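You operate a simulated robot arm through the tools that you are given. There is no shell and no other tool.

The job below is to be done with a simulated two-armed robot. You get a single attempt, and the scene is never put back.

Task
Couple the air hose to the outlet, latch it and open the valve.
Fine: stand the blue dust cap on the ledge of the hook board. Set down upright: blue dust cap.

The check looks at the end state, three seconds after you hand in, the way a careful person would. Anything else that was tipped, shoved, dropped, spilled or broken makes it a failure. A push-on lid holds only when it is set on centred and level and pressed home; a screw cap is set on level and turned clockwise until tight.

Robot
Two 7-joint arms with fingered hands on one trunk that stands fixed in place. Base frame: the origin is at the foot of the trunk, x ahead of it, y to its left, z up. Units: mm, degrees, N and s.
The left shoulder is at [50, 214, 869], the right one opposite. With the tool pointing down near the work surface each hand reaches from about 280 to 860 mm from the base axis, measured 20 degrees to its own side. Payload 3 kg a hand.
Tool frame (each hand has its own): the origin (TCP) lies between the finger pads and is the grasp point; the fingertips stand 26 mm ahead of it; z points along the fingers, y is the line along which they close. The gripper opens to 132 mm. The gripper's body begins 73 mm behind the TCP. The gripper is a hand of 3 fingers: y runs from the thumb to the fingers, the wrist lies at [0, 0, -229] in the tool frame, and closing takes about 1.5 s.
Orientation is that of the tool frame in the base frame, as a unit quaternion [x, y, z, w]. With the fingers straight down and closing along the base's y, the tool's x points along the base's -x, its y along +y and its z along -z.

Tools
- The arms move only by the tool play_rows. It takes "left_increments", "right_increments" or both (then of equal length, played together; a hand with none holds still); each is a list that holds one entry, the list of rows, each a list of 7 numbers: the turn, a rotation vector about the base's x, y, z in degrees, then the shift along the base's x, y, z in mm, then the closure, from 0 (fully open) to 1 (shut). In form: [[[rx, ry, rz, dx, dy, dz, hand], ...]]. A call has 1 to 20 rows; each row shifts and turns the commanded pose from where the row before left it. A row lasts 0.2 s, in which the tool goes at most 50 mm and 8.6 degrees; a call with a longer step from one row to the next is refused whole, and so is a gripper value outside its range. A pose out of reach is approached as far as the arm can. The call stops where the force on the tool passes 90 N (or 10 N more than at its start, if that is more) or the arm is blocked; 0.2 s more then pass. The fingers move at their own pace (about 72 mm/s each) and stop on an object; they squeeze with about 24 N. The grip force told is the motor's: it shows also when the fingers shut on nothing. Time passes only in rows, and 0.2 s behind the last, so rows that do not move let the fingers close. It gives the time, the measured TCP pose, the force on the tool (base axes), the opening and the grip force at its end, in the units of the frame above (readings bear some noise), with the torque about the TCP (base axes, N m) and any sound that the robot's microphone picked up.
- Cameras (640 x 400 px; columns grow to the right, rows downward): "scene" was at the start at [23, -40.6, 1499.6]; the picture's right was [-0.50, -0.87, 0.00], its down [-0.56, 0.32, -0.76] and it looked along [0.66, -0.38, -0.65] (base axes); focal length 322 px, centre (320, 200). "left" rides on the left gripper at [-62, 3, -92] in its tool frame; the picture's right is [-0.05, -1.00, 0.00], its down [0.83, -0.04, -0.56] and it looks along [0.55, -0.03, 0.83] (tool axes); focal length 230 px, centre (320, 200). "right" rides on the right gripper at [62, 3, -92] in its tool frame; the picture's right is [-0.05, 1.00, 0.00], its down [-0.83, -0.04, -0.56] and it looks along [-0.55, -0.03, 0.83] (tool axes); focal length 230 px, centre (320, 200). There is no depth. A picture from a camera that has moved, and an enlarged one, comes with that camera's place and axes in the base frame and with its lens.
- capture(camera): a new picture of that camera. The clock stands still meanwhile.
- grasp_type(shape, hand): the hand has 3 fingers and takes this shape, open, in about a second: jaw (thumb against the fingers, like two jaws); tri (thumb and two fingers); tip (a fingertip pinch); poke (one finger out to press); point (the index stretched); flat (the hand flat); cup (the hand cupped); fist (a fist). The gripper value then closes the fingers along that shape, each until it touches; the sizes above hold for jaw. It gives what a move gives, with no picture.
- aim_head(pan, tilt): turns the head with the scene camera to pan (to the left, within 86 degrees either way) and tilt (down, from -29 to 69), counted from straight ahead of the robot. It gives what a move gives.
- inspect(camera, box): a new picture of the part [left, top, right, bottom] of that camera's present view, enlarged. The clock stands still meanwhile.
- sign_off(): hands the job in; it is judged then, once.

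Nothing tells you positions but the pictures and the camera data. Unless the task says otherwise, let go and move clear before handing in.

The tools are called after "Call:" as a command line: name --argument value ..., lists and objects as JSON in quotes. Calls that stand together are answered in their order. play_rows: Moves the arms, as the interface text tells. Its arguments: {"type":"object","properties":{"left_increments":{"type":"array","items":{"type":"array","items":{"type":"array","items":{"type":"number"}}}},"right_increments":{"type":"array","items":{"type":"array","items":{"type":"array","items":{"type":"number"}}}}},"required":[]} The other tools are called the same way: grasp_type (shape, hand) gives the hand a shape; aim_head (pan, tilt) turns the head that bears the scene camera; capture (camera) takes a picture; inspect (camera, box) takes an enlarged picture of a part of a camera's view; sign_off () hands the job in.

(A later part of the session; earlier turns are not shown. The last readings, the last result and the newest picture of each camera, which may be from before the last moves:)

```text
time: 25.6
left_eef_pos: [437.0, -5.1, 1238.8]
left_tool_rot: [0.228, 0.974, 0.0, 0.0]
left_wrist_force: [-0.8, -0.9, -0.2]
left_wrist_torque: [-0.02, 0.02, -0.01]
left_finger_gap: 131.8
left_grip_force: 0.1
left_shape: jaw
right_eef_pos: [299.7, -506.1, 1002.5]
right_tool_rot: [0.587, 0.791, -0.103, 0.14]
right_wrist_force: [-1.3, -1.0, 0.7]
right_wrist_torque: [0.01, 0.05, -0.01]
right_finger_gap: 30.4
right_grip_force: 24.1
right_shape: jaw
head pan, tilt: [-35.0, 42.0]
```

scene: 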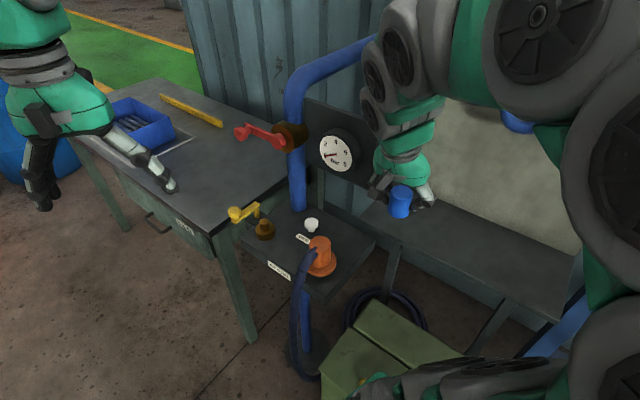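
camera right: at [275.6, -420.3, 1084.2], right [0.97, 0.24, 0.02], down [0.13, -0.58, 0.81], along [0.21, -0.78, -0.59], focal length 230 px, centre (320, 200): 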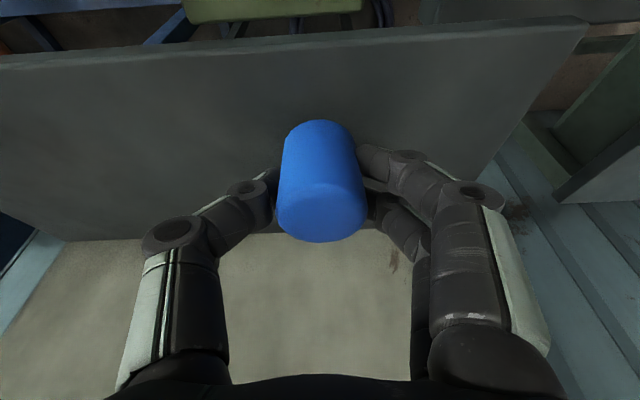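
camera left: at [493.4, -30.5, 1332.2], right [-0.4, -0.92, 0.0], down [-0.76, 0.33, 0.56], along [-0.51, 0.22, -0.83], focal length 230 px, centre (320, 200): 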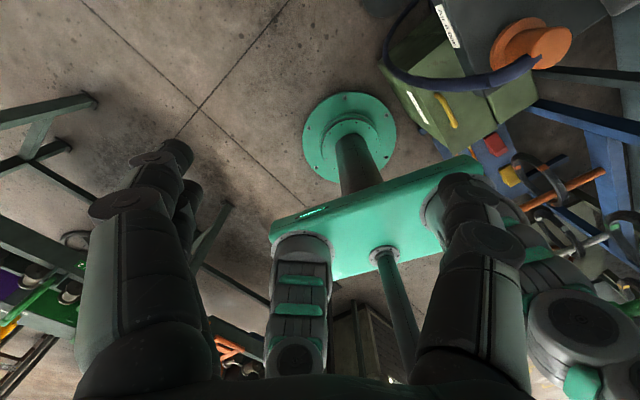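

The cap still hasn't touched. I keep lowering gently.

Call:
play_rows --right_increments '[[[0, 0, 0, 0, 0, -1.5, 0.9], [0, 0, 0, 0, 0, -1.5, 0.9], [0, 0, 0, 0, 0, 0, 0.9]]]'

Call:
inspect --camera "scene" --box '[380, 190, 470, 246]'

Call:
capture --camera "right"

```text
time: 26.4
left_eef_pos: [435.5, -5.3, 1240.1]
left_tool_rot: [0.227, 0.974, 0.0, 0.0]
left_wrist_force: [0.7, 0.2, 0.8]
left_wrist_torque: [-0.02, 0.01, 0.01]
left_finger_gap: 132.0
left_grip_force: 0.1
left_shape: jaw
right_eef_pos: [297.9, -507.3, 1001.4]
right_tool_rot: [0.587, 0.791, -0.103, 0.14]
right_wrist_force: [-1.3, -2.2, 13.4]
right_wrist_torque: [0.06, -0.04, -0.03]
right_finger_gap: 30.5
right_grip_force: 23.9
right_shape: jaw
head pan, tilt: [-35.0, 42.0]
```

```text
7.11 times, centred on (425, 218) of scene
camera zoom: at [17.8, -46.4, 1497.1], right [-0.57, -0.82, 0.0], down [-0.55, 0.38, -0.74], along [0.61, -0.43, -0.67], focal length 2289 px, centre (-427, 72)
```

zoom: 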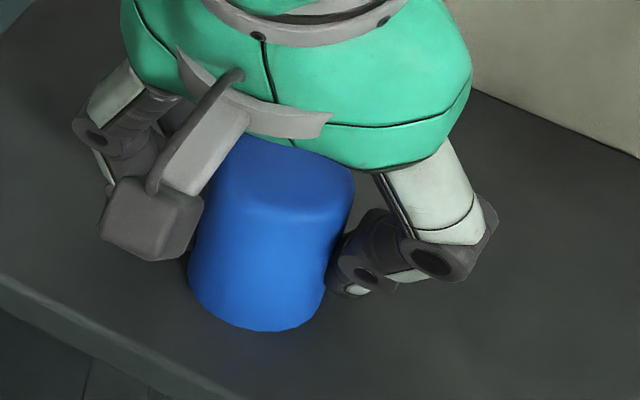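

```text
taken
camera right: at [276.6, -419.9, 1064.8], right [0.97, 0.24, 0.02], down [0.13, -0.58, 0.81], along [0.21, -0.78, -0.59], focal length 230 px, centre (320, 200)
```

right: 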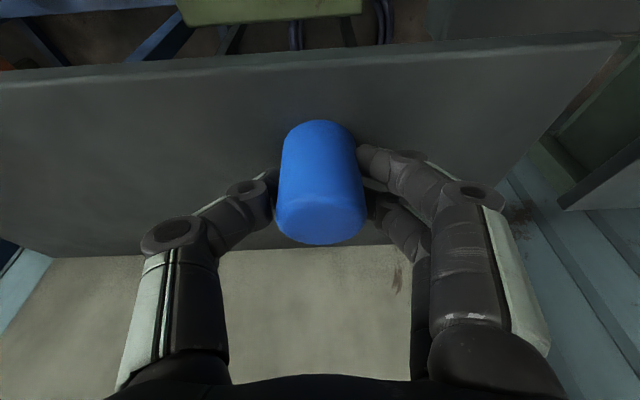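

Contact: 13 N upward, cap standing on the ledge. I'll ease up a millimetre, then open the hand gradually.

Call:
play_rows --right_increments '[[[0, 0, 0, 0, 0, 0.8, 0.9], [0, 0, 0, 0, 0, 0, 0.75], [0, 0, 0, 0, 0, 0, 0.65], [0, 0, 0, 0, 0, 0, 0.5], [0, 0, 0, 0, 0, 0, 0.35], [0, 0, 0, 0, 0, 0, 0.35], [0, 0, 0, 0, 0, 0, 0.35]]]'

Call:
capture --camera "right"

```text
time: 28.0
left_eef_pos: [436.3, -5.7, 1239.3]
left_tool_rot: [0.228, 0.974, 0.0, 0.0]
left_wrist_force: [-0.1, 0.0, 0.2]
left_wrist_torque: [0.0, 0.01, 0.03]
left_finger_gap: 132.0
left_grip_force: 0.1
left_shape: jaw
right_eef_pos: [298.1, -506.2, 1001.3]
right_tool_rot: [0.587, 0.791, -0.103, 0.139]
right_wrist_force: [0.0, -0.1, -0.3]
right_wrist_torque: [0.02, 0.01, 0.02]
right_finger_gap: 85.1
right_grip_force: 0.1
right_shape: jaw
head pan, tilt: [-35.0, 42.0]
```

```text
taken
camera right: at [276.6, -419.4, 1065.7], right [0.97, 0.24, 0.02], down [0.13, -0.58, 0.81], along [0.21, -0.78, -0.59], focal length 230 px, centre (320, 200)
```

right: 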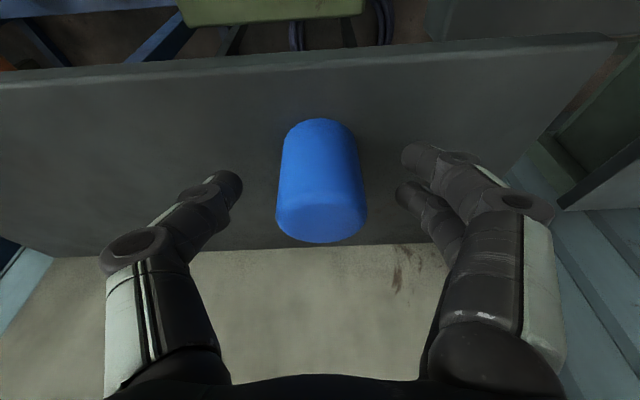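

The cap stands upright on the ledge and the hand is free of it. I'll lift straight up, retreat, and head to a hover above the orange coupling, keeping the same lean and finger direction (crosswise to the hose).

Call:
play_rows --right_increments '[[[0, 0, 0, 0, 0, 10, 0.3], [0, 0, 0, 0, 0, 25, 0.3], [0, 0, 0, 0, 0, 30, 0.3], [0, 0, 0, 0, 0, 30, 0.3], [0, 0, 0, 0, 20, 15, 0.3], [0, 0, 0, 0, 30, 0, 0.3], [0, 0, 0, 0, 30, 0, 0.3], [0, 0, 0, 0, 30, 0, 0.3], [0, 0, 0, 10, 30, 0, 0.3], [0, 0, 0, 20, 25, 0, 0.3], [0, 0, 0, 20, 22, 0, 0.3], [0, 0, 0, 26, 22, 0, 0.3], [0, 0, 0, 0, 0, 0, 0.3]]]'

Call:
capture --camera "right"

Call:
capture --camera "scene"

Call:
inspect --camera "right" --box '[220, 0, 420, 140]'

```text
time: 30.8
left_eef_pos: [435.0, -6.2, 1240.4]
left_tool_rot: [0.227, 0.974, 0.0, 0.001]
left_wrist_force: [-0.3, 0.0, 0.1]
left_wrist_torque: [-0.01, 0.0, -0.02]
left_finger_gap: 131.8
left_grip_force: 0.2
left_shape: jaw
right_eef_pos: [374.3, -296.2, 1109.7]
right_tool_rot: [0.587, 0.791, -0.102, 0.14]
right_wrist_force: [-0.3, -0.6, -0.7]
right_wrist_torque: [0.0, 0.01, -0.01]
right_finger_gap: 91.7
right_grip_force: 0.1
right_shape: jaw
head pan, tilt: [-35.0, 42.0]
```

```text
taken
camera right: at [353.0, -209.1, 1173.6], right [0.97, 0.24, 0.02], down [0.13, -0.58, 0.81], along [0.21, -0.78, -0.59], focal length 230 px, centre (320, 200)
```

right: 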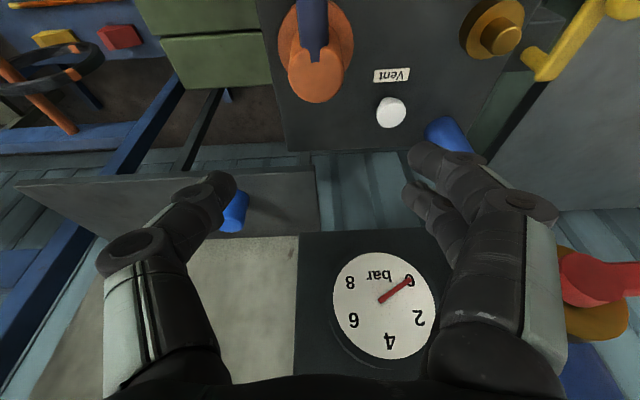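

```text
taken
```

scene: 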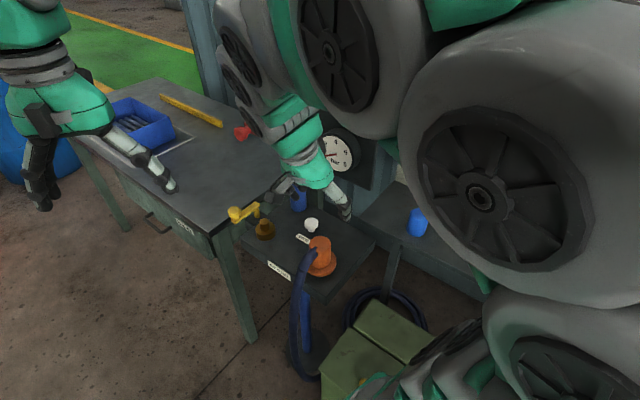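

```text
2.86 times, centred on (320, 70) of right
camera zoom: at [353.0, -209.1, 1173.6], right [0.97, 0.24, 0.02], down [0.13, -0.58, 0.81], along [0.21, -0.78, -0.59], focal length 657 px, centre (320, 571)
```

zoom: 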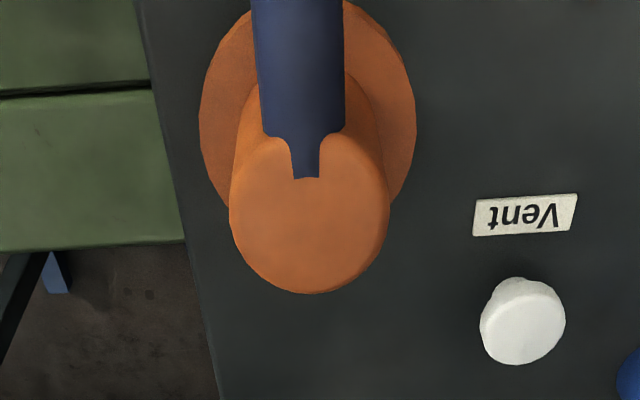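

The cap stands fine on the ledge, and the coupling's top is at about (375.5, -296.5, 983) with the hose leaving towards +y, crosswise to the fingers. I'll descend so the fingers straddle the upper body.

Call:
play_rows --right_increments '[[[0, 0, 0, 1, 0, -25, 0.3], [0, 0, 0, 0, 0, -25, 0.35], [0, 0, 0, 0, 0, -25, 0.35], [0, 0, 0, 0, 0, -25, 0.35], [0, 0, 0, 0, 0, -22, 0.35], [0, 0, 0, 0, 0, -20, 0.35], [0, 0, 0, 0, 0, 0, 0.35]]]'

Call:
capture --camera "right"

Call:
inspect --camera "scene" --box '[240, 190, 400, 290]'

```text
time: 32.4
left_eef_pos: [435.5, -5.5, 1240.2]
left_tool_rot: [0.228, 0.974, 0.0, 0.0]
left_wrist_force: [0.2, 0.2, -0.9]
left_wrist_torque: [0.0, 0.01, -0.01]
left_finger_gap: 131.9
left_grip_force: 0.0
left_shape: jaw
right_eef_pos: [376.4, -295.2, 971.6]
right_tool_rot: [0.586, 0.791, -0.103, 0.14]
right_wrist_force: [0.6, -1.2, 0.4]
right_wrist_torque: [-0.03, -0.03, -0.03]
right_finger_gap: 85.9
right_grip_force: 0.0
right_shape: jaw
head pan, tilt: [-35.0, 42.0]
```

```text
taken
camera right: at [354.5, -207.9, 1034.9], right [0.97, 0.24, 0.02], down [0.13, -0.58, 0.81], along [0.21, -0.78, -0.59], focal length 230 px, centre (320, 200)
```

right: 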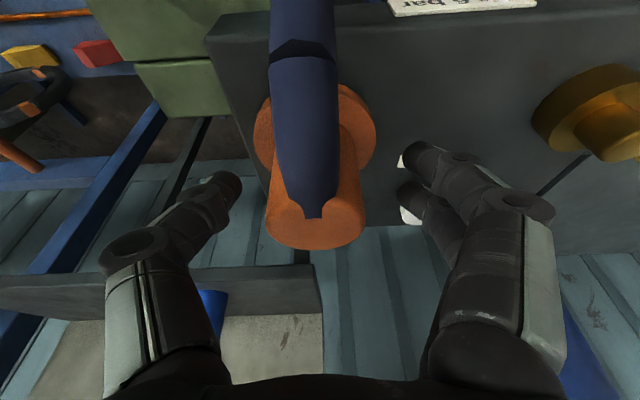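

```text
4.00 times, centred on (320, 240) of scene
camera zoom: at [17.9, -46.5, 1497.1], right [-0.57, -0.82, 0.0], down [-0.55, 0.38, -0.74], along [0.61, -0.43, -0.67], focal length 1287 px, centre (320, 40)
```

zoom: 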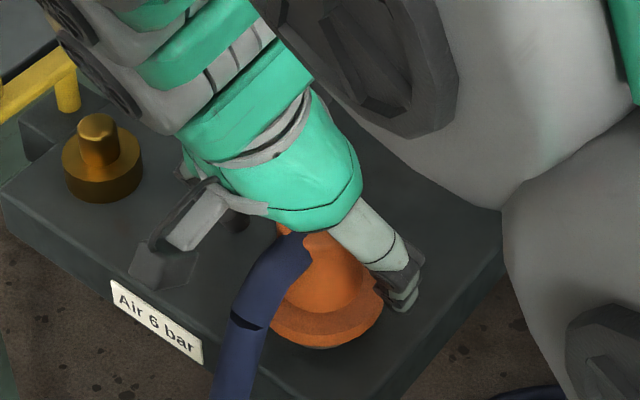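

The coupling body is centred between the fingers; its top is only slightly above the grasp point, so I'll go 7 mm lower and close.

Call:
play_rows --right_increments '[[[0, 0, 0, 0, -1, -4, 0.35], [0, 0, 0, 0, 0, -3, 0.35], [0, 0, 0, 0, 0, 0, 0.5], [0, 0, 0, 0, 0, 0, 0.6], [0, 0, 0, 0, 0, 0, 0.7], [0, 0, 0, 0, 0, 0, 0.8], [0, 0, 0, 0, 0, 0, 0.85], [0, 0, 0, 0, 0, 0, 0.85], [0, 0, 0, 0, 0, 0, 0.85]]]'

Call:
capture --camera "right"

```text
time: 34.4
left_eef_pos: [436.6, -5.9, 1240.1]
left_tool_rot: [0.228, 0.974, -0.001, -0.001]
left_wrist_force: [-0.7, -0.5, -0.6]
left_wrist_torque: [0.03, 0.0, 0.03]
left_finger_gap: 131.8
left_grip_force: 0.0
left_shape: jaw
right_eef_pos: [375.7, -296.6, 962.4]
right_tool_rot: [0.587, 0.791, -0.103, 0.139]
right_wrist_force: [-1.6, 0.5, 0.6]
right_wrist_torque: [0.03, 0.02, 0.05]
right_finger_gap: 35.3
right_grip_force: 24.2
right_shape: jaw
head pan, tilt: [-35.0, 42.0]
```

```text
taken
camera right: at [353.6, -210.0, 1026.8], right [0.97, 0.24, 0.02], down [0.13, -0.58, 0.81], along [0.21, -0.78, -0.59], focal length 230 px, centre (320, 200)
```

right: 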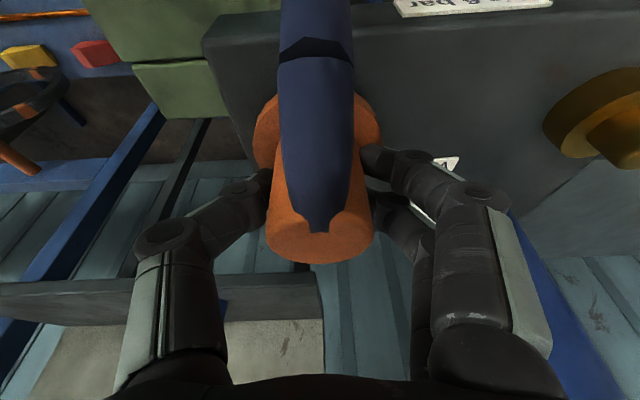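

Grip is 24 N on the coupling. I'll lift slowly and check.

Call:
play_rows --right_increments '[[[0, 0, 0, 0, 0, 4, 0.85], [0, 0, 0, 0, 0, 6, 0.85], [0, 0, 0, 0, 0, 8, 0.85], [0, 0, 0, 0, 0, 10, 0.85], [0, 0, 0, 0, 0, 0, 0.85]]]'

Call:
capture --camera "right"

Call:
inspect --camera "scene" --box '[220, 180, 420, 310]'

```text
time: 35.6
left_eef_pos: [437.1, -7.0, 1240.5]
left_tool_rot: [0.228, 0.974, -0.001, 0.0]
left_wrist_force: [0.2, -0.4, 0.8]
left_wrist_torque: [0.02, -0.02, 0.05]
left_finger_gap: 131.8
left_grip_force: 0.1
left_shape: jaw
right_eef_pos: [376.7, -297.1, 989.6]
right_tool_rot: [0.586, 0.791, -0.103, 0.141]
right_wrist_force: [-0.8, 1.1, -2.6]
right_wrist_torque: [0.01, -0.06, 0.01]
right_finger_gap: 35.1
right_grip_force: 24.1
right_shape: jaw
head pan, tilt: [-35.0, 42.0]
```

```text
taken
camera right: at [353.8, -211.2, 1054.1], right [0.97, 0.24, 0.02], down [0.13, -0.58, 0.81], along [0.21, -0.78, -0.59], focal length 230 px, centre (320, 200)
```

right: 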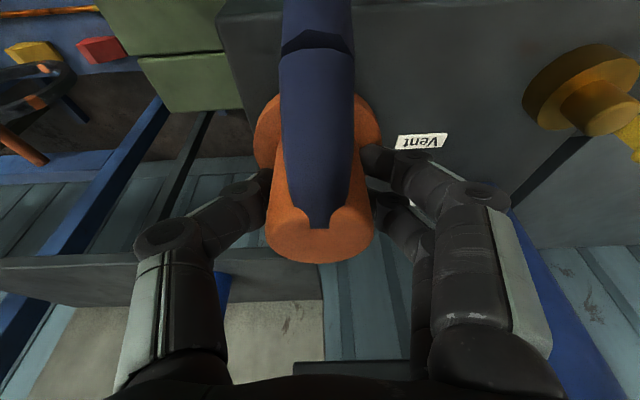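

```text
3.08 times, centred on (320, 245) of scene
camera zoom: at [17.9, -46.5, 1497.1], right [-0.57, -0.82, 0.0], down [-0.55, 0.38, -0.74], along [0.61, -0.43, -0.67], focal length 990 px, centre (320, 62)
```

zoom: 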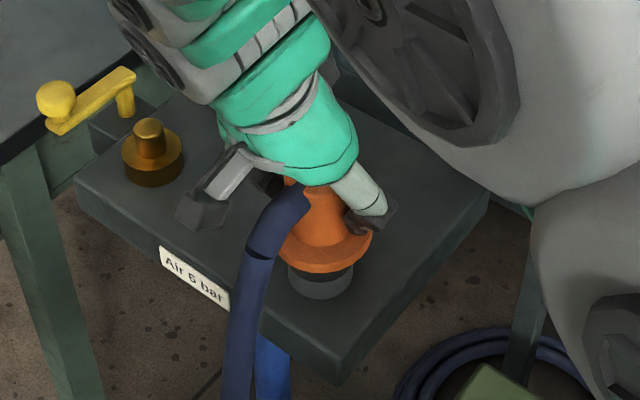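

The coupling lifts off a grey parking collar and hangs upright in the grip. I'll raise it further and carry it toward the outlet, stopping partway to refine the outlet's position.

Call:
play_rows --right_increments '[[[0, 0, 0, 0, 0, 15, 0.85], [0, 0, 0, 0, 0, 20, 0.85], [0, 0, 0, 10, 3, 10, 0.85], [0, 0, 0, 15, 5, 0, 0.85], [0, 0, 0, 15, 5, 0, 0.85], [0, 0, 0, 15, 5, 0, 0.85], [0, 0, 0, 15, 5, 0, 0.85], [0, 0, 0, 0, 0, 0, 0.85]]]'

Call:
capture --camera "right"

Call:
inspect --camera "right" --box '[360, 0, 560, 125]'

Call:
inspect --camera "scene" --box '[220, 180, 420, 310]'

```text
time: 37.4
left_eef_pos: [436.1, -6.0, 1239.9]
left_tool_rot: [0.227, 0.974, 0.0, 0.001]
left_wrist_force: [0.7, 0.3, -0.7]
left_wrist_torque: [0.0, 0.0, 0.01]
left_finger_gap: 132.1
left_grip_force: 0.1
left_shape: jaw
right_eef_pos: [446.5, -275.3, 1032.2]
right_tool_rot: [0.586, 0.791, -0.104, 0.14]
right_wrist_force: [-0.2, 0.5, -1.8]
right_wrist_torque: [-0.02, 0.0, 0.02]
right_finger_gap: 35.0
right_grip_force: 24.1
right_shape: jaw
head pan, tilt: [-35.0, 42.0]
```

```text
taken
camera right: at [425.0, -188.4, 1096.8], right [0.97, 0.24, 0.02], down [0.13, -0.58, 0.81], along [0.21, -0.78, -0.59], focal length 230 px, centre (320, 200)
```

right: 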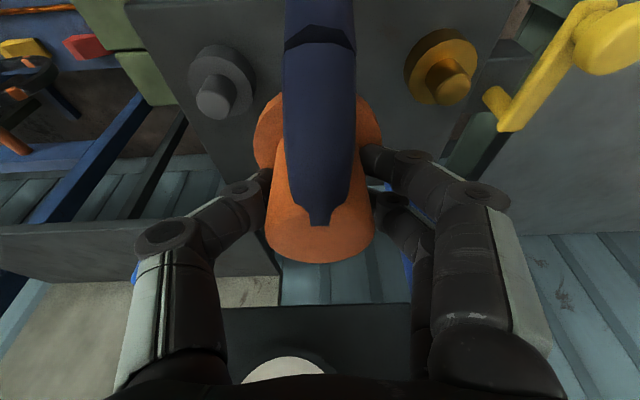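

```text
3.20 times, centred on (460, 62) of right
camera zoom: at [425.0, -188.4, 1096.8], right [0.97, 0.24, 0.02], down [0.13, -0.58, 0.81], along [0.21, -0.78, -0.59], focal length 736 px, centre (-128, 640)
```

zoom: 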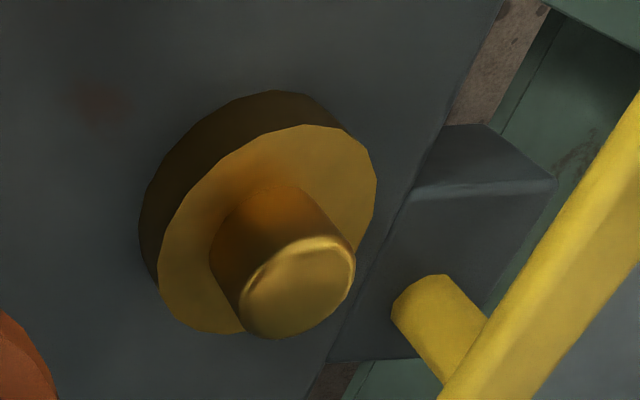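

```text
3.08 times, centred on (320, 245) of scene
camera zoom: at [17.9, -46.5, 1497.1], right [-0.57, -0.82, 0.0], down [-0.55, 0.38, -0.74], along [0.61, -0.43, -0.67], focal length 990 px, centre (320, 62)
```

zoom: 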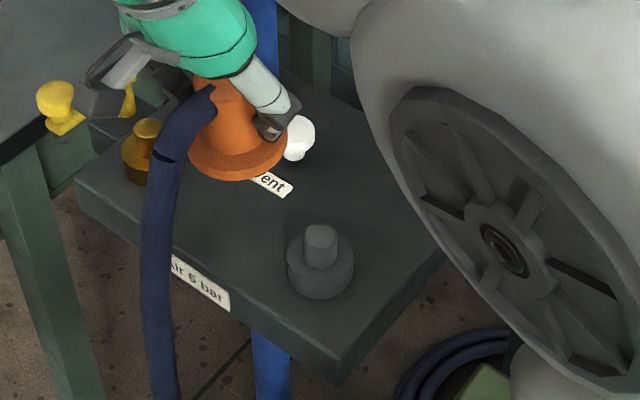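

The parking stub and the outlet look identical, so I can compare both in the same picture. I'll zoom on the grey stub to get a precise offset.

Call:
inspect --camera "right" --box '[150, 30, 350, 155]'

Call:
inspect --camera "right" --box '[390, 10, 490, 120]'

Call:
inspect --camera "right" --box '[170, 30, 270, 140]'

```text
3.20 times, centred on (250, 92) of right
camera zoom: at [425.0, -188.4, 1096.8], right [0.97, 0.24, 0.02], down [0.13, -0.58, 0.81], along [0.21, -0.78, -0.59], focal length 736 px, centre (544, 544)
```

zoom: 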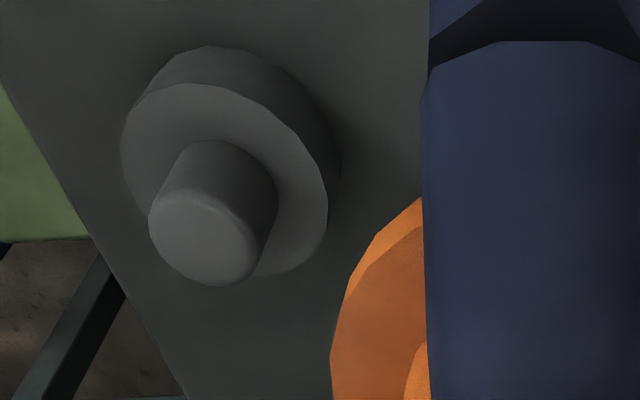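

```text
3.64 times, centred on (440, 65) of right
camera zoom: at [425.0, -188.4, 1096.8], right [0.97, 0.24, 0.02], down [0.13, -0.58, 0.81], along [0.21, -0.78, -0.59], focal length 837 px, centre (-116, 691)
```

zoom: 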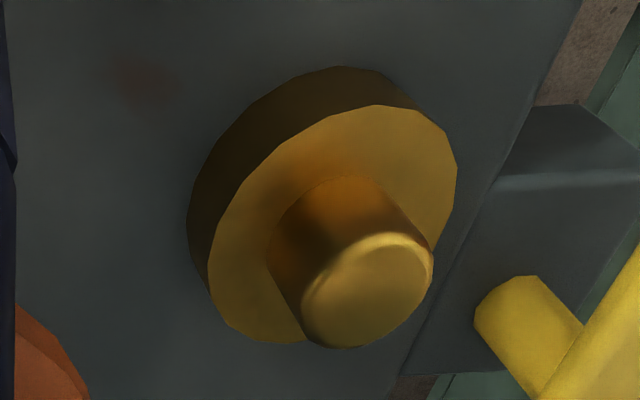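

```text
3.64 times, centred on (220, 85) of right
camera zoom: at [425.0, -188.4, 1096.8], right [0.97, 0.24, 0.02], down [0.13, -0.58, 0.81], along [0.21, -0.78, -0.59], focal length 837 px, centre (684, 618)
```

zoom: 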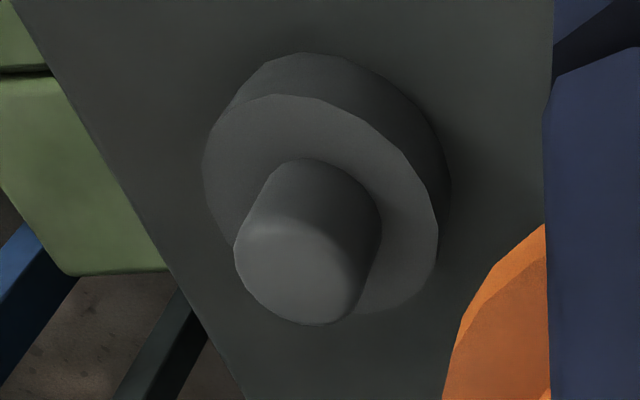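

Both measurements give a stub-to-outlet offset of (156.5, 48.8) mm at equal height. I've commanded (70, 23) so far, so I move the remaining (86.5, 25.8) and then look.

Call:
play_rows --right_increments '[[[0, 0, 0, 17.3, 5.16, 0, 0.85], [0, 0, 0, 17.3, 5.16, 0, 0.85], [0, 0, 0, 17.3, 5.16, 0, 0.85], [0, 0, 0, 17.3, 5.16, 0, 0.85], [0, 0, 0, 17.3, 5.16, 0, 0.85], [0, 0, 0, 0, 0, -15, 0.85], [0, 0, 0, 0, 0, 0, 0.85]]]'

Call:
capture --camera "right"

Call:
inspect --camera "scene" --box '[200, 160, 320, 260]'

```text
time: 39.0
left_eef_pos: [436.0, -6.8, 1240.4]
left_tool_rot: [0.228, 0.974, 0.0, 0.0]
left_wrist_force: [-0.4, 0.1, 0.7]
left_wrist_torque: [-0.01, 0.0, 0.01]
left_finger_gap: 131.9
left_grip_force: 0.1
left_shape: jaw
right_eef_pos: [531.9, -250.6, 1016.5]
right_tool_rot: [0.587, 0.791, -0.103, 0.14]
right_wrist_force: [0.9, -0.2, -2.2]
right_wrist_torque: [0.0, 0.01, 0.0]
right_finger_gap: 34.8
right_grip_force: 24.4
right_shape: jaw
head pan, tilt: [-35.0, 42.0]
```

```text
taken
camera right: at [510.1, -163.7, 1081.3], right [0.97, 0.24, 0.02], down [0.13, -0.58, 0.81], along [0.21, -0.78, -0.59], focal length 230 px, centre (320, 200)
```

right: 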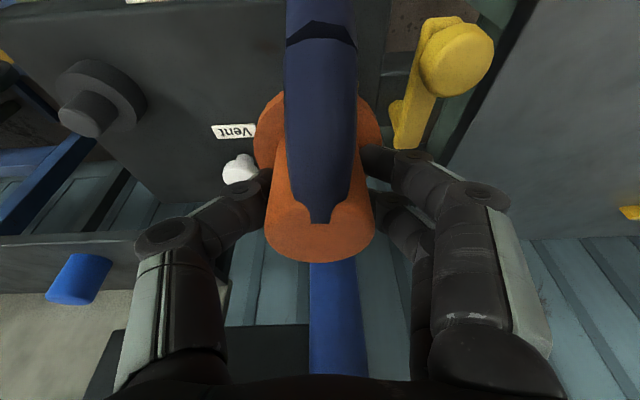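

```text
4.00 times, centred on (260, 210) of scene
camera zoom: at [17.9, -46.5, 1497.1], right [-0.57, -0.82, 0.0], down [-0.55, 0.38, -0.74], along [0.61, -0.43, -0.67], focal length 1287 px, centre (560, 160)
```

zoom: 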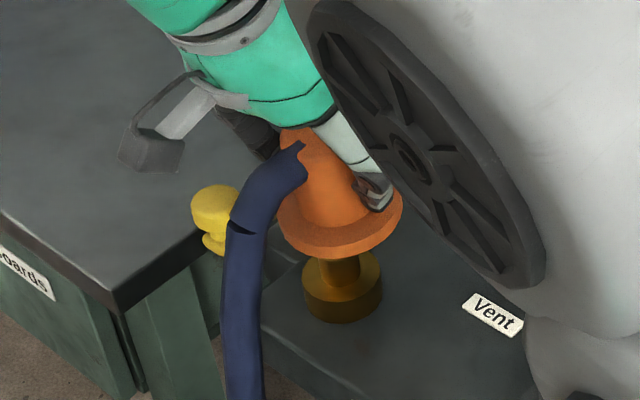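

The coupling hovers over the outlet, but the reading and the picture suggest it may be a few mm too far right. I'll zoom in and take another reading to refine.

Call:
play_rows --right_increments '[[[0, 0, 0, 0, 0, 0, 0.85], [0, 0, 0, 0, 0, 0, 0.85]]]'

Call:
inspect --camera "scene" --box '[255, 190, 311, 245]'

Call:
inspect --camera "right" --box '[220, 60, 420, 280]'

```text
time: 39.6
left_eef_pos: [436.3, -6.1, 1239.8]
left_tool_rot: [0.227, 0.974, 0.0, 0.0]
left_wrist_force: [-1.3, 0.1, -0.5]
left_wrist_torque: [-0.01, 0.01, 0.05]
left_finger_gap: 131.8
left_grip_force: 0.0
left_shape: jaw
right_eef_pos: [531.8, -250.1, 1017.1]
right_tool_rot: [0.586, 0.792, -0.103, 0.139]
right_wrist_force: [-0.2, 0.3, -3.1]
right_wrist_torque: [-0.03, -0.04, 0.02]
right_finger_gap: 34.7
right_grip_force: 24.1
right_shape: jaw
head pan, tilt: [-35.0, 42.0]
```

```text
7.27 times, centred on (283, 218) of scene
camera zoom: at [17.9, -46.5, 1497.1], right [-0.57, -0.82, 0.0], down [-0.55, 0.38, -0.74], along [0.61, -0.43, -0.67], focal length 2341 px, centre (589, 73)
```

zoom: 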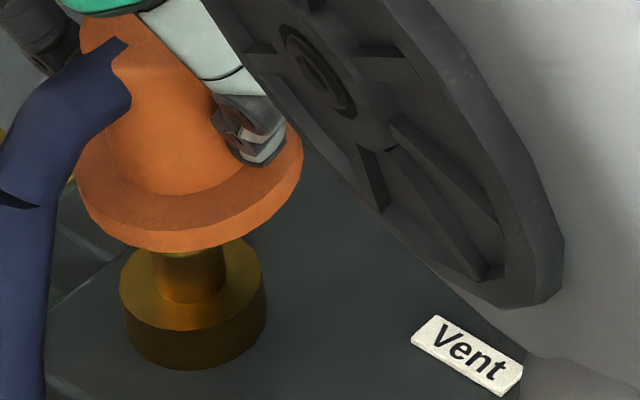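

```text
1.82 times, centred on (320, 170) of right
camera zoom: at [510.0, -163.7, 1081.4], right [0.97, 0.24, 0.02], down [0.13, -0.58, 0.81], along [0.21, -0.78, -0.59], focal length 418 px, centre (320, 254)
```

zoom: 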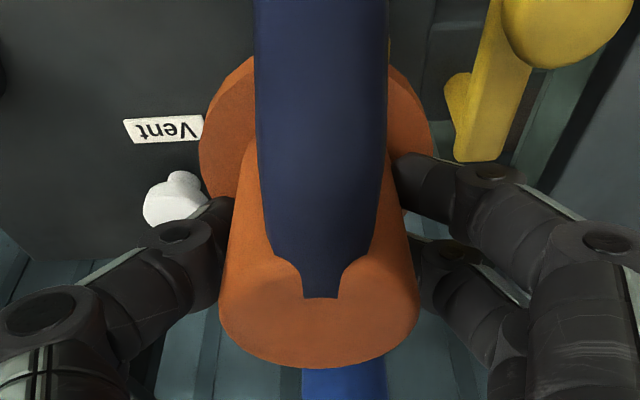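

Two estimates say the coupling should shift by roughly (+1.5, +3.5) mm. I'll apply that, lower it to just above the spigot, and check again.

Call:
play_rows --right_increments '[[[0, 0, 0, 1.5, 3.3, 0, 0.85], [0, 0, 0, 0, 0, -8, 0.85], [0, 0, 0, 0, 0, -8, 0.85], [0, 0, 0, 0, 0, -5, 0.85], [0, 0, 0, 0, 0, 0, 0.85], [0, 0, 0, 0, 0, 0, 0.85]]]'

Call:
inspect --camera "scene" --box '[245, 200, 301, 255]'

Call:
capture --camera "right"

```text
time: 41.0
left_eef_pos: [435.3, -5.5, 1239.9]
left_tool_rot: [0.228, 0.974, -0.001, 0.0]
left_wrist_force: [-0.5, 1.4, -0.5]
left_wrist_torque: [0.02, -0.01, 0.01]
left_finger_gap: 131.9
left_grip_force: 0.0
left_shape: jaw
right_eef_pos: [533.1, -245.9, 998.0]
right_tool_rot: [0.587, 0.791, -0.102, 0.14]
right_wrist_force: [0.3, 0.0, -2.1]
right_wrist_torque: [0.0, 0.04, -0.01]
right_finger_gap: 34.6
right_grip_force: 23.8
right_shape: jaw
head pan, tilt: [-35.0, 42.0]
```

```text
7.27 times, centred on (273, 228) of scene
camera zoom: at [17.9, -46.5, 1497.1], right [-0.57, -0.82, 0.0], down [-0.55, 0.38, -0.74], along [0.61, -0.43, -0.67], focal length 2341 px, centre (662, 0)
```

zoom: 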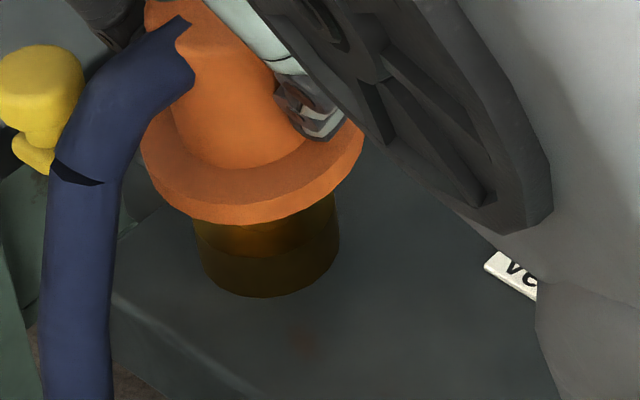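

```text
taken
camera right: at [512.1, -159.0, 1061.8], right [0.97, 0.24, 0.02], down [0.13, -0.58, 0.81], along [0.21, -0.78, -0.59], focal length 230 px, centre (320, 200)
```

right: 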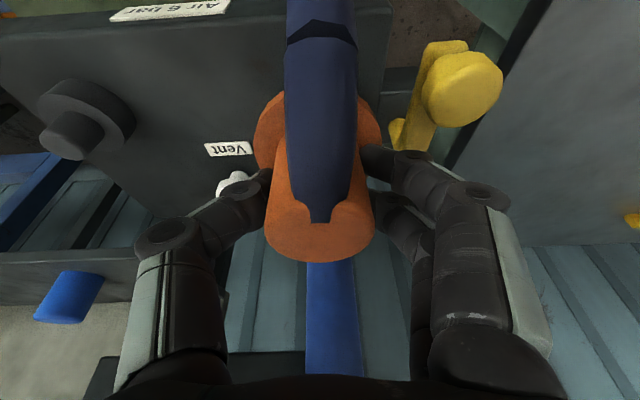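

The coupling now lines up with the outlet in both directions within about a millimetre. I'll lower it in small steps, watching forces.

Call:
play_rows --right_increments '[[[0, 0, 0, 0, 0, -3, 0.85], [0, 0, 0, 0, 0, -3, 0.85], [0, 0, 0, 0, 0, -3, 0.85], [0, 0, 0, 0, 0, -3, 0.85], [0, 0, 0, 0, 0, 0, 0.85]]]'

Call:
inspect --camera "scene" --box '[245, 200, 301, 255]'

```text
time: 42.2
left_eef_pos: [435.6, -5.8, 1240.3]
left_tool_rot: [0.228, 0.974, 0.001, 0.0]
left_wrist_force: [0.1, 0.2, -0.1]
left_wrist_torque: [-0.02, -0.01, 0.03]
left_finger_gap: 131.8
left_grip_force: 0.1
left_shape: jaw
right_eef_pos: [534.5, -245.4, 986.2]
right_tool_rot: [0.586, 0.791, -0.103, 0.141]
right_wrist_force: [-0.1, -1.1, -2.8]
right_wrist_torque: [0.03, 0.0, -0.04]
right_finger_gap: 34.7
right_grip_force: 24.0
right_shape: jaw
head pan, tilt: [-35.0, 42.0]
```

```text
7.27 times, centred on (273, 228) of scene
camera zoom: at [17.9, -46.5, 1497.1], right [-0.57, -0.82, 0.0], down [-0.55, 0.38, -0.74], along [0.61, -0.43, -0.67], focal length 2341 px, centre (662, 0)
```

zoom: 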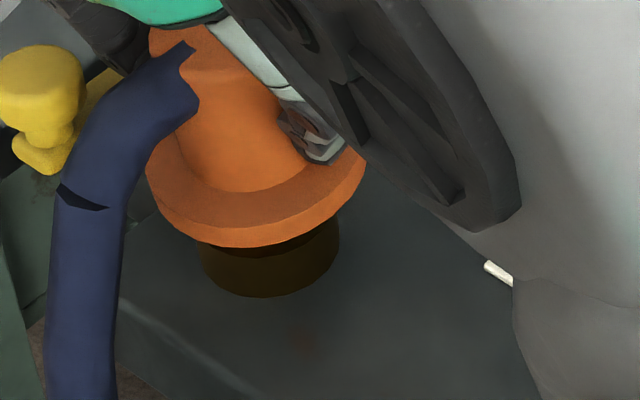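

No resistance and still centred; I continue downward.

Call:
play_rows --right_increments '[[[0, 0, 0, 0, -0.5, -3, 0.85], [0, 0, 0, 0, 0, -3, 0.85], [0, 0, 0, 0, 0, -3, 0.85], [0, 0, 0, 0, 0, 0, 0.85]]]'

Call:
play_rows --right_increments '[[[0, 0, 0, 0, 0, -2, 0.85], [0, 0, 0, 0, 0, -2, 0.85], [0, 0, 0, 0, 0, -2, 0.85], [0, 0, 0, 0, 0, 0, 0.85]]]'

Call:
inspect --camera "scene" --box '[245, 200, 301, 255]'

```text
time: 43.2
left_eef_pos: [436.9, -5.5, 1240.4]
left_tool_rot: [0.228, 0.974, 0.0, 0.0]
left_wrist_force: [-0.2, 0.5, -0.6]
left_wrist_torque: [-0.03, -0.02, 0.04]
left_finger_gap: 131.8
left_grip_force: 0.1
left_shape: jaw
right_eef_pos: [533.5, -244.5, 976.3]
right_tool_rot: [0.586, 0.791, -0.102, 0.14]
right_wrist_force: [7.6, -1.1, -0.2]
right_wrist_torque: [-0.05, -0.31, 0.03]
right_finger_gap: 34.2
right_grip_force: 24.3
right_shape: jaw
head pan, tilt: [-35.0, 42.0]
```

```text
time: 44.2
left_eef_pos: [436.8, -7.0, 1240.2]
left_tool_rot: [0.228, 0.974, 0.0, 0.001]
left_wrist_force: [-0.2, -0.2, -0.2]
left_wrist_torque: [0.0, 0.01, 0.02]
left_finger_gap: 131.8
left_grip_force: 0.1
left_shape: jaw
right_eef_pos: [534.1, -245.5, 971.4]
right_tool_rot: [0.587, 0.791, -0.104, 0.14]
right_wrist_force: [8.4, -1.6, 1.8]
right_wrist_torque: [-0.07, -0.29, 0.01]
right_finger_gap: 34.1
right_grip_force: 23.9
right_shape: jaw
head pan, tilt: [-35.0, 42.0]
```

```text
7.27 times, centred on (273, 228) of scene
camera zoom: at [18.0, -46.5, 1497.1], right [-0.57, -0.82, 0.0], down [-0.55, 0.38, -0.74], along [0.61, -0.43, -0.67], focal length 2341 px, centre (662, 0)
```

zoom: 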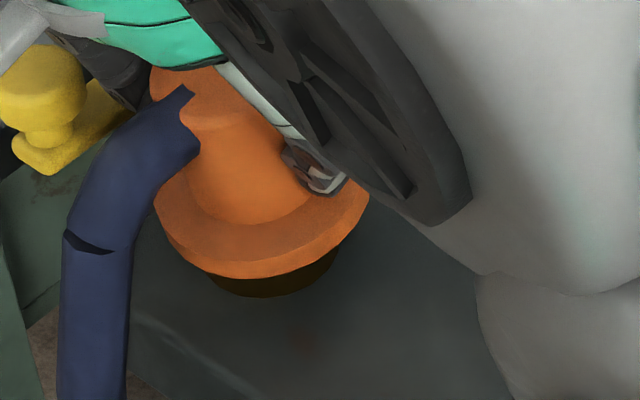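

The spigot is in the bore; a sideways force of about 8 N in +x says I should shift slightly +x. I'll adjust and continue down.

Call:
play_rows --right_increments '[[[0, 0, 0, 1.5, 0, 0, 0.85], [0, 0, 0, 0, 0, -2, 0.85], [0, 0, 0, 0, 0, -2, 0.85], [0, 0, 0, 0, 0, 0, 0.85]]]'

```text
time: 45.2
left_eef_pos: [437.0, -5.1, 1240.8]
left_tool_rot: [0.228, 0.974, 0.0, 0.0]
left_wrist_force: [0.5, -0.4, 0.3]
left_wrist_torque: [-0.01, -0.02, 0.0]
left_finger_gap: 131.8
left_grip_force: 0.0
left_shape: jaw
right_eef_pos: [534.3, -246.3, 967.4]
right_tool_rot: [0.587, 0.791, -0.103, 0.14]
right_wrist_force: [1.0, 0.9, -2.1]
right_wrist_torque: [0.05, -0.02, 0.06]
right_finger_gap: 34.3
right_grip_force: 24.0
right_shape: jaw
head pan, tilt: [-35.0, 42.0]
```

Lateral force is gone. A few more millimetres until it seats.

Call:
play_rows --right_increments '[[[0, 0, 0, 0, 0, -2, 0.85], [0, 0, 0, 0, 0, -2, 0.85], [0, 0, 0, 0, 0, 0, 0.85]]]'

Call:
inspect --camera "scene" --box '[245, 200, 301, 255]'

```text
time: 46.0
left_eef_pos: [437.2, -6.4, 1239.1]
left_tool_rot: [0.227, 0.974, 0.0, 0.0]
left_wrist_force: [1.4, 0.3, -0.6]
left_wrist_torque: [0.03, 0.0, 0.04]
left_finger_gap: 131.8
left_grip_force: 0.0
left_shape: jaw
right_eef_pos: [534.8, -245.9, 961.6]
right_tool_rot: [0.586, 0.791, -0.103, 0.14]
right_wrist_force: [3.3, -6.3, 10.5]
right_wrist_torque: [-0.02, -0.03, 0.02]
right_finger_gap: 34.2
right_grip_force: 23.7
right_shape: jaw
head pan, tilt: [-35.0, 42.0]
```

```text
7.27 times, centred on (273, 228) of scene
camera zoom: at [17.8, -46.5, 1497.1], right [-0.57, -0.82, 0.0], down [-0.55, 0.38, -0.74], along [0.61, -0.43, -0.67], focal length 2341 px, centre (662, 0)
```

zoom: 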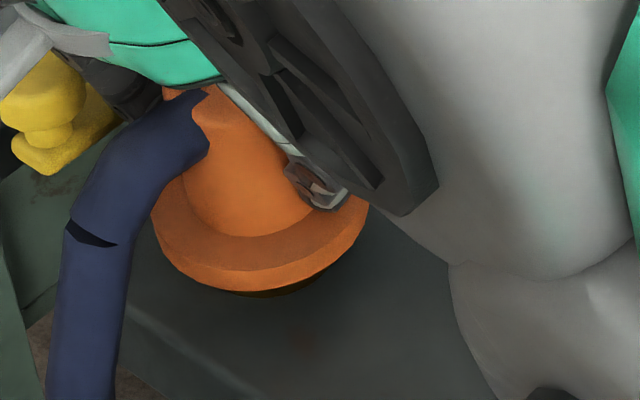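

It meets resistance at z≈962, the same height as on the parking stub, so it's seated. I press a little further to make sure it's home.

Call:
play_rows --right_increments '[[[0, 0, 0, 0, 0, -1.5, 0.85], [0, 0, 0, 0, 0, -1.5, 0.85], [0, 0, 0, 0, 0, 0, 0.85]]]'

Call:
capture --camera "right"

```text
time: 46.8
left_eef_pos: [436.8, -6.7, 1239.5]
left_tool_rot: [0.228, 0.974, 0.0, 0.001]
left_wrist_force: [-0.1, 0.4, 0.5]
left_wrist_torque: [0.0, 0.01, 0.03]
left_finger_gap: 131.9
left_grip_force: 0.0
left_shape: jaw
right_eef_pos: [535.9, -246.7, 959.6]
right_tool_rot: [0.587, 0.791, -0.102, 0.14]
right_wrist_force: [3.4, -12.3, 31.9]
right_wrist_torque: [0.03, -0.36, -0.04]
right_finger_gap: 35.9
right_grip_force: 24.0
right_shape: jaw
head pan, tilt: [-35.0, 42.0]
```

```text
taken
camera right: at [513.4, -159.8, 1024.6], right [0.97, 0.24, 0.02], down [0.13, -0.58, 0.81], along [0.21, -0.78, -0.59], focal length 230 px, centre (320, 200)
```

right: 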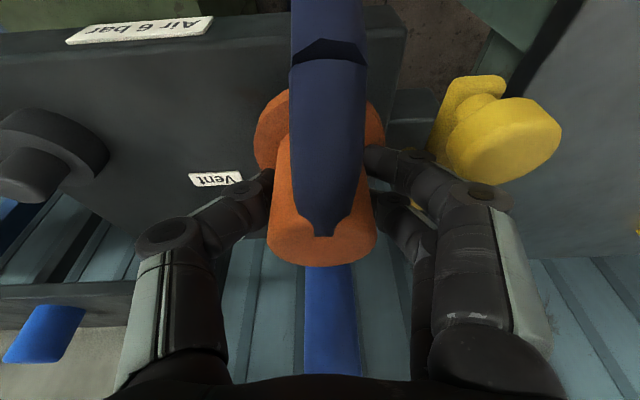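

The coupling is home (32 N push with no further travel). I'll release with a small opening to avoid the latch arm, and raise the hand carefully.

Call:
play_rows --right_increments '[[[0, 0, 0, 0, 0, 2, 0.85], [0, 0, 0, 0, 0, 1, 0.72], [0, 0, 0, 0, 0, 0, 0.66], [0, 0, 0, 0, 0, 0, 0.64], [0, 0, 0, 0, 0, 0, 0.64]]]'

Call:
capture --camera "right"

```text
time: 48.0
left_eef_pos: [435.8, -7.1, 1240.6]
left_tool_rot: [0.227, 0.974, 0.001, 0.0]
left_wrist_force: [-0.4, -0.2, 0.3]
left_wrist_torque: [0.01, -0.02, -0.01]
left_finger_gap: 131.9
left_grip_force: 0.2
left_shape: jaw
right_eef_pos: [535.4, -245.8, 962.3]
right_tool_rot: [0.587, 0.791, -0.102, 0.139]
right_wrist_force: [-3.0, -3.0, -0.1]
right_wrist_torque: [0.08, -0.08, -0.02]
right_finger_gap: 46.1
right_grip_force: 0.1
right_shape: jaw
head pan, tilt: [-35.0, 42.0]
```

```text
taken
camera right: at [513.5, -159.4, 1026.4], right [0.97, 0.24, 0.02], down [0.13, -0.58, 0.81], along [0.21, -0.78, -0.59], focal length 230 px, centre (320, 200)
```

right: 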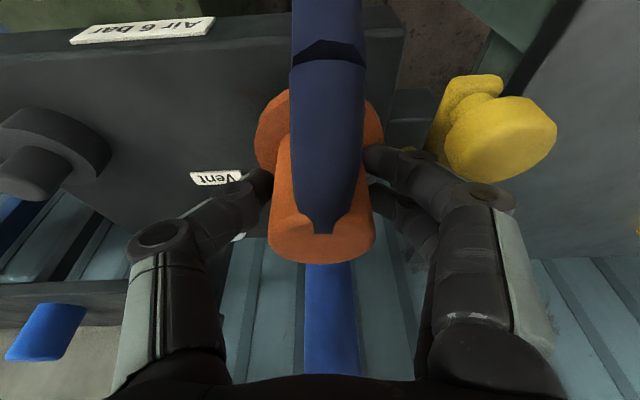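

Call:
play_rows --right_increments '[[[0, 0, 0, 0, 0, 0, 0.58], [0, 0, 0, 0, 0, 0, 0.58], [0, 0, 0, 0, 0, 3, 0.58], [0, 0, 0, 0, 0, 4, 0.58], [0, 0, 0, 0, 0, 0, 0.58]]]'

Call:
capture --camera "right"

Call:
inspect --camera "scene" --box '[240, 190, 310, 255]'

```text
time: 49.2
left_eef_pos: [436.6, -6.0, 1241.3]
left_tool_rot: [0.227, 0.974, 0.0, 0.001]
left_wrist_force: [0.0, -0.5, 0.5]
left_wrist_torque: [-0.02, 0.0, 0.0]
left_finger_gap: 132.0
left_grip_force: 0.1
left_shape: jaw
right_eef_pos: [535.3, -247.9, 968.1]
right_tool_rot: [0.587, 0.791, -0.104, 0.139]
right_wrist_force: [-0.8, 0.0, 0.1]
right_wrist_torque: [-0.03, -0.02, 0.01]
right_finger_gap: 54.9
right_grip_force: 0.1
right_shape: jaw
head pan, tilt: [-35.0, 42.0]
```

```text
taken
camera right: at [513.9, -160.3, 1033.9], right [0.97, 0.24, 0.02], down [0.13, -0.58, 0.81], along [0.21, -0.78, -0.59], focal length 230 px, centre (320, 200)
```

right: 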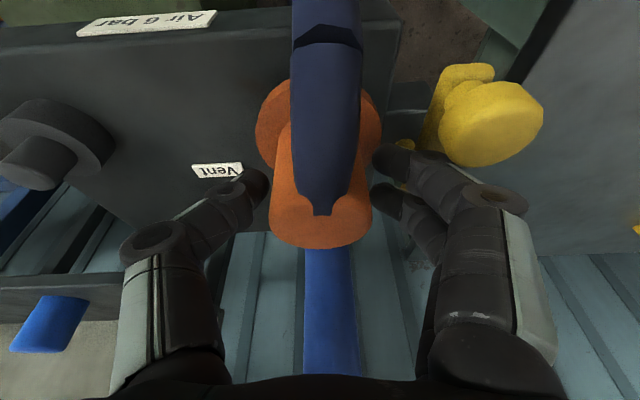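

```text
6.15 times, centred on (275, 222) of scene
camera zoom: at [17.9, -46.4, 1497.1], right [-0.57, -0.82, 0.0], down [-0.55, 0.38, -0.74], along [0.61, -0.43, -0.67], focal length 1980 px, centre (597, 62)
```

zoom: 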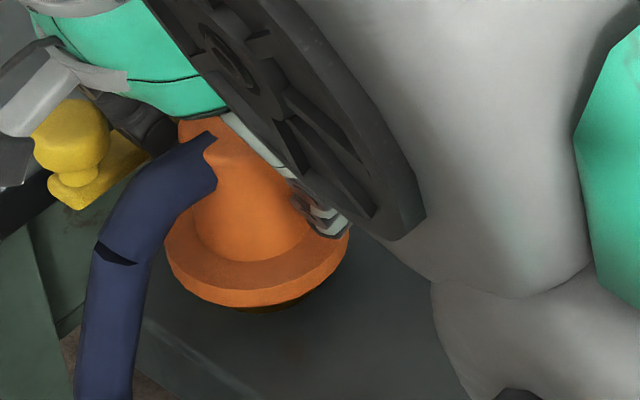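

The fingers are clear of the coupling, which stands seated. I'll raise the right hand straight up and retreat toward the robot's right.

Call:
play_rows --right_increments '[[[0, 0, 0, 0, 0, 10, 0.58], [0, 0, 0, 0, 0, 20, 0.58], [0, 0, 0, 0, 0, 30, 0.58], [0, 0, 0, -2, 0, 30, 0.58], [0, 0, 0, -20, 5, 30, 0.5], [0, 0, 0, -35, 0, 25, 0.5], [0, 0, 0, -40, -5, 25, 0.5], [0, 0, 0, -40, -15, 25, 0.5], [0, 0, 0, -40, -25, 20, 0.5], [0, 0, 0, -30, -30, 10, 0.5], [0, 0, 0, 0, 0, 0, 0.5]]]'

Call:
capture --camera "scene"

Call:
inspect --camera "scene" --box '[220, 190, 300, 250]'

Call:
capture --camera "right"

```text
refused: row 9 steps farther than a row can; nothing moved
```

```text
taken
```

scene: 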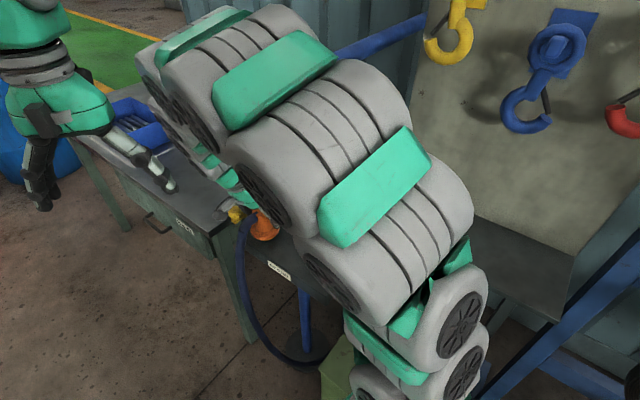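

```text
6.67 times, centred on (260, 220) of scene
camera zoom: at [17.9, -46.4, 1497.1], right [-0.57, -0.82, 0.0], down [-0.55, 0.38, -0.74], along [0.61, -0.43, -0.67], focal length 2146 px, centre (720, 67)
```

zoom: 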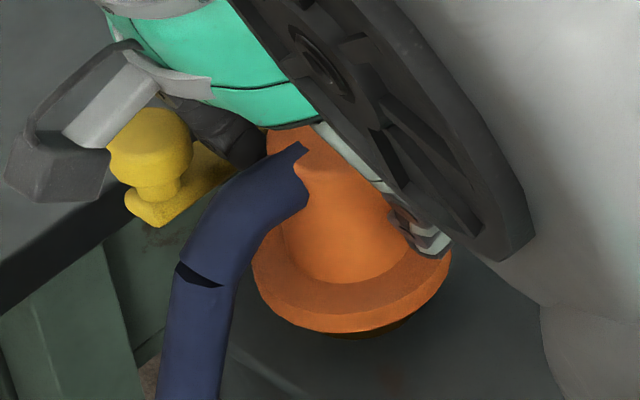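

```text
taken
camera right: at [513.9, -160.3, 1033.9], right [0.97, 0.24, 0.02], down [0.13, -0.58, 0.81], along [0.21, -0.78, -0.59], focal length 230 px, centre (320, 200)
```

right: 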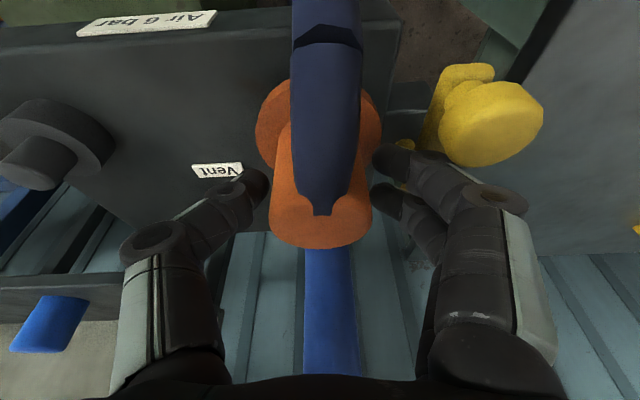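

That call was refused for one over-long step; nothing moved. I repeat with shorter steps.

Call:
play_rows --right_increments '[[[0, 0, 0, 0, 0, 10, 0.58], [0, 0, 0, 0, 0, 20, 0.58], [0, 0, 0, 0, 0, 30, 0.58], [0, 0, 0, -2, 0, 30, 0.58], [0, 0, 0, -20, 5, 25, 0.5], [0, 0, 0, -30, 0, 20, 0.5], [0, 0, 0, -35, -5, 20, 0.5], [0, 0, 0, -35, -15, 20, 0.5], [0, 0, 0, -35, -20, 15, 0.5], [0, 0, 0, -30, -30, 10, 0.5], [0, 0, 0, 0, 0, 0, 0.5]]]'

Call:
capture --camera "scene"

Call:
inspect --camera "scene" --box '[220, 190, 300, 250]'

Call:
capture --camera "right"

```text
time: 51.6
left_eef_pos: [436.1, -6.3, 1239.9]
left_tool_rot: [0.227, 0.974, 0.0, 0.0]
left_wrist_force: [0.7, 0.1, 0.8]
left_wrist_torque: [-0.02, 0.01, 0.02]
left_finger_gap: 131.9
left_grip_force: 0.1
left_shape: jaw
right_eef_pos: [347.0, -311.9, 1171.8]
right_tool_rot: [0.586, 0.791, -0.102, 0.14]
right_wrist_force: [-0.6, 0.1, -1.0]
right_wrist_torque: [0.02, -0.01, 0.01]
right_finger_gap: 65.7
right_grip_force: 0.0
right_shape: jaw
head pan, tilt: [-35.0, 42.0]
```

```text
taken
```

scene: 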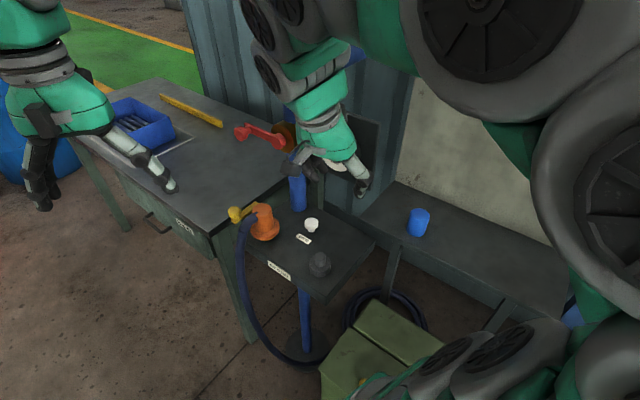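

```text
6.67 times, centred on (260, 220) of scene
camera zoom: at [17.9, -46.5, 1497.1], right [-0.57, -0.82, 0.0], down [-0.55, 0.38, -0.74], along [0.61, -0.43, -0.67], focal length 2146 px, centre (720, 67)
```

zoom: 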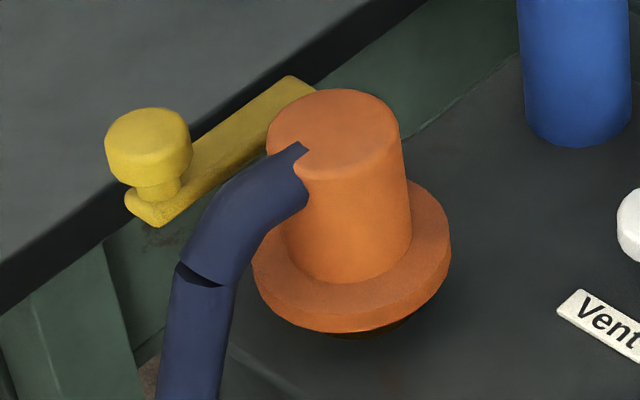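

```text
taken
camera right: at [324.8, -225.1, 1235.0], right [0.97, 0.24, 0.02], down [0.13, -0.58, 0.81], along [0.21, -0.78, -0.59], focal length 230 px, centre (320, 200)
```

right: 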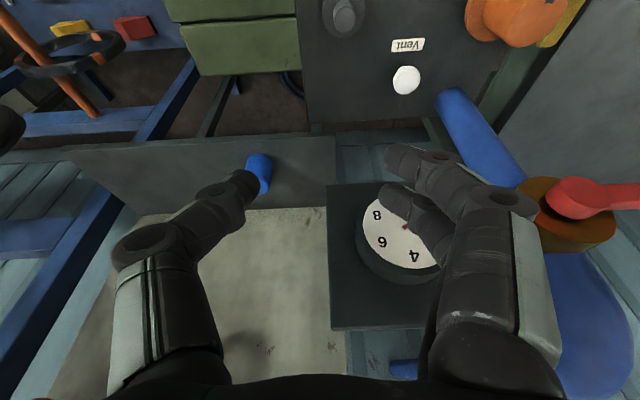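

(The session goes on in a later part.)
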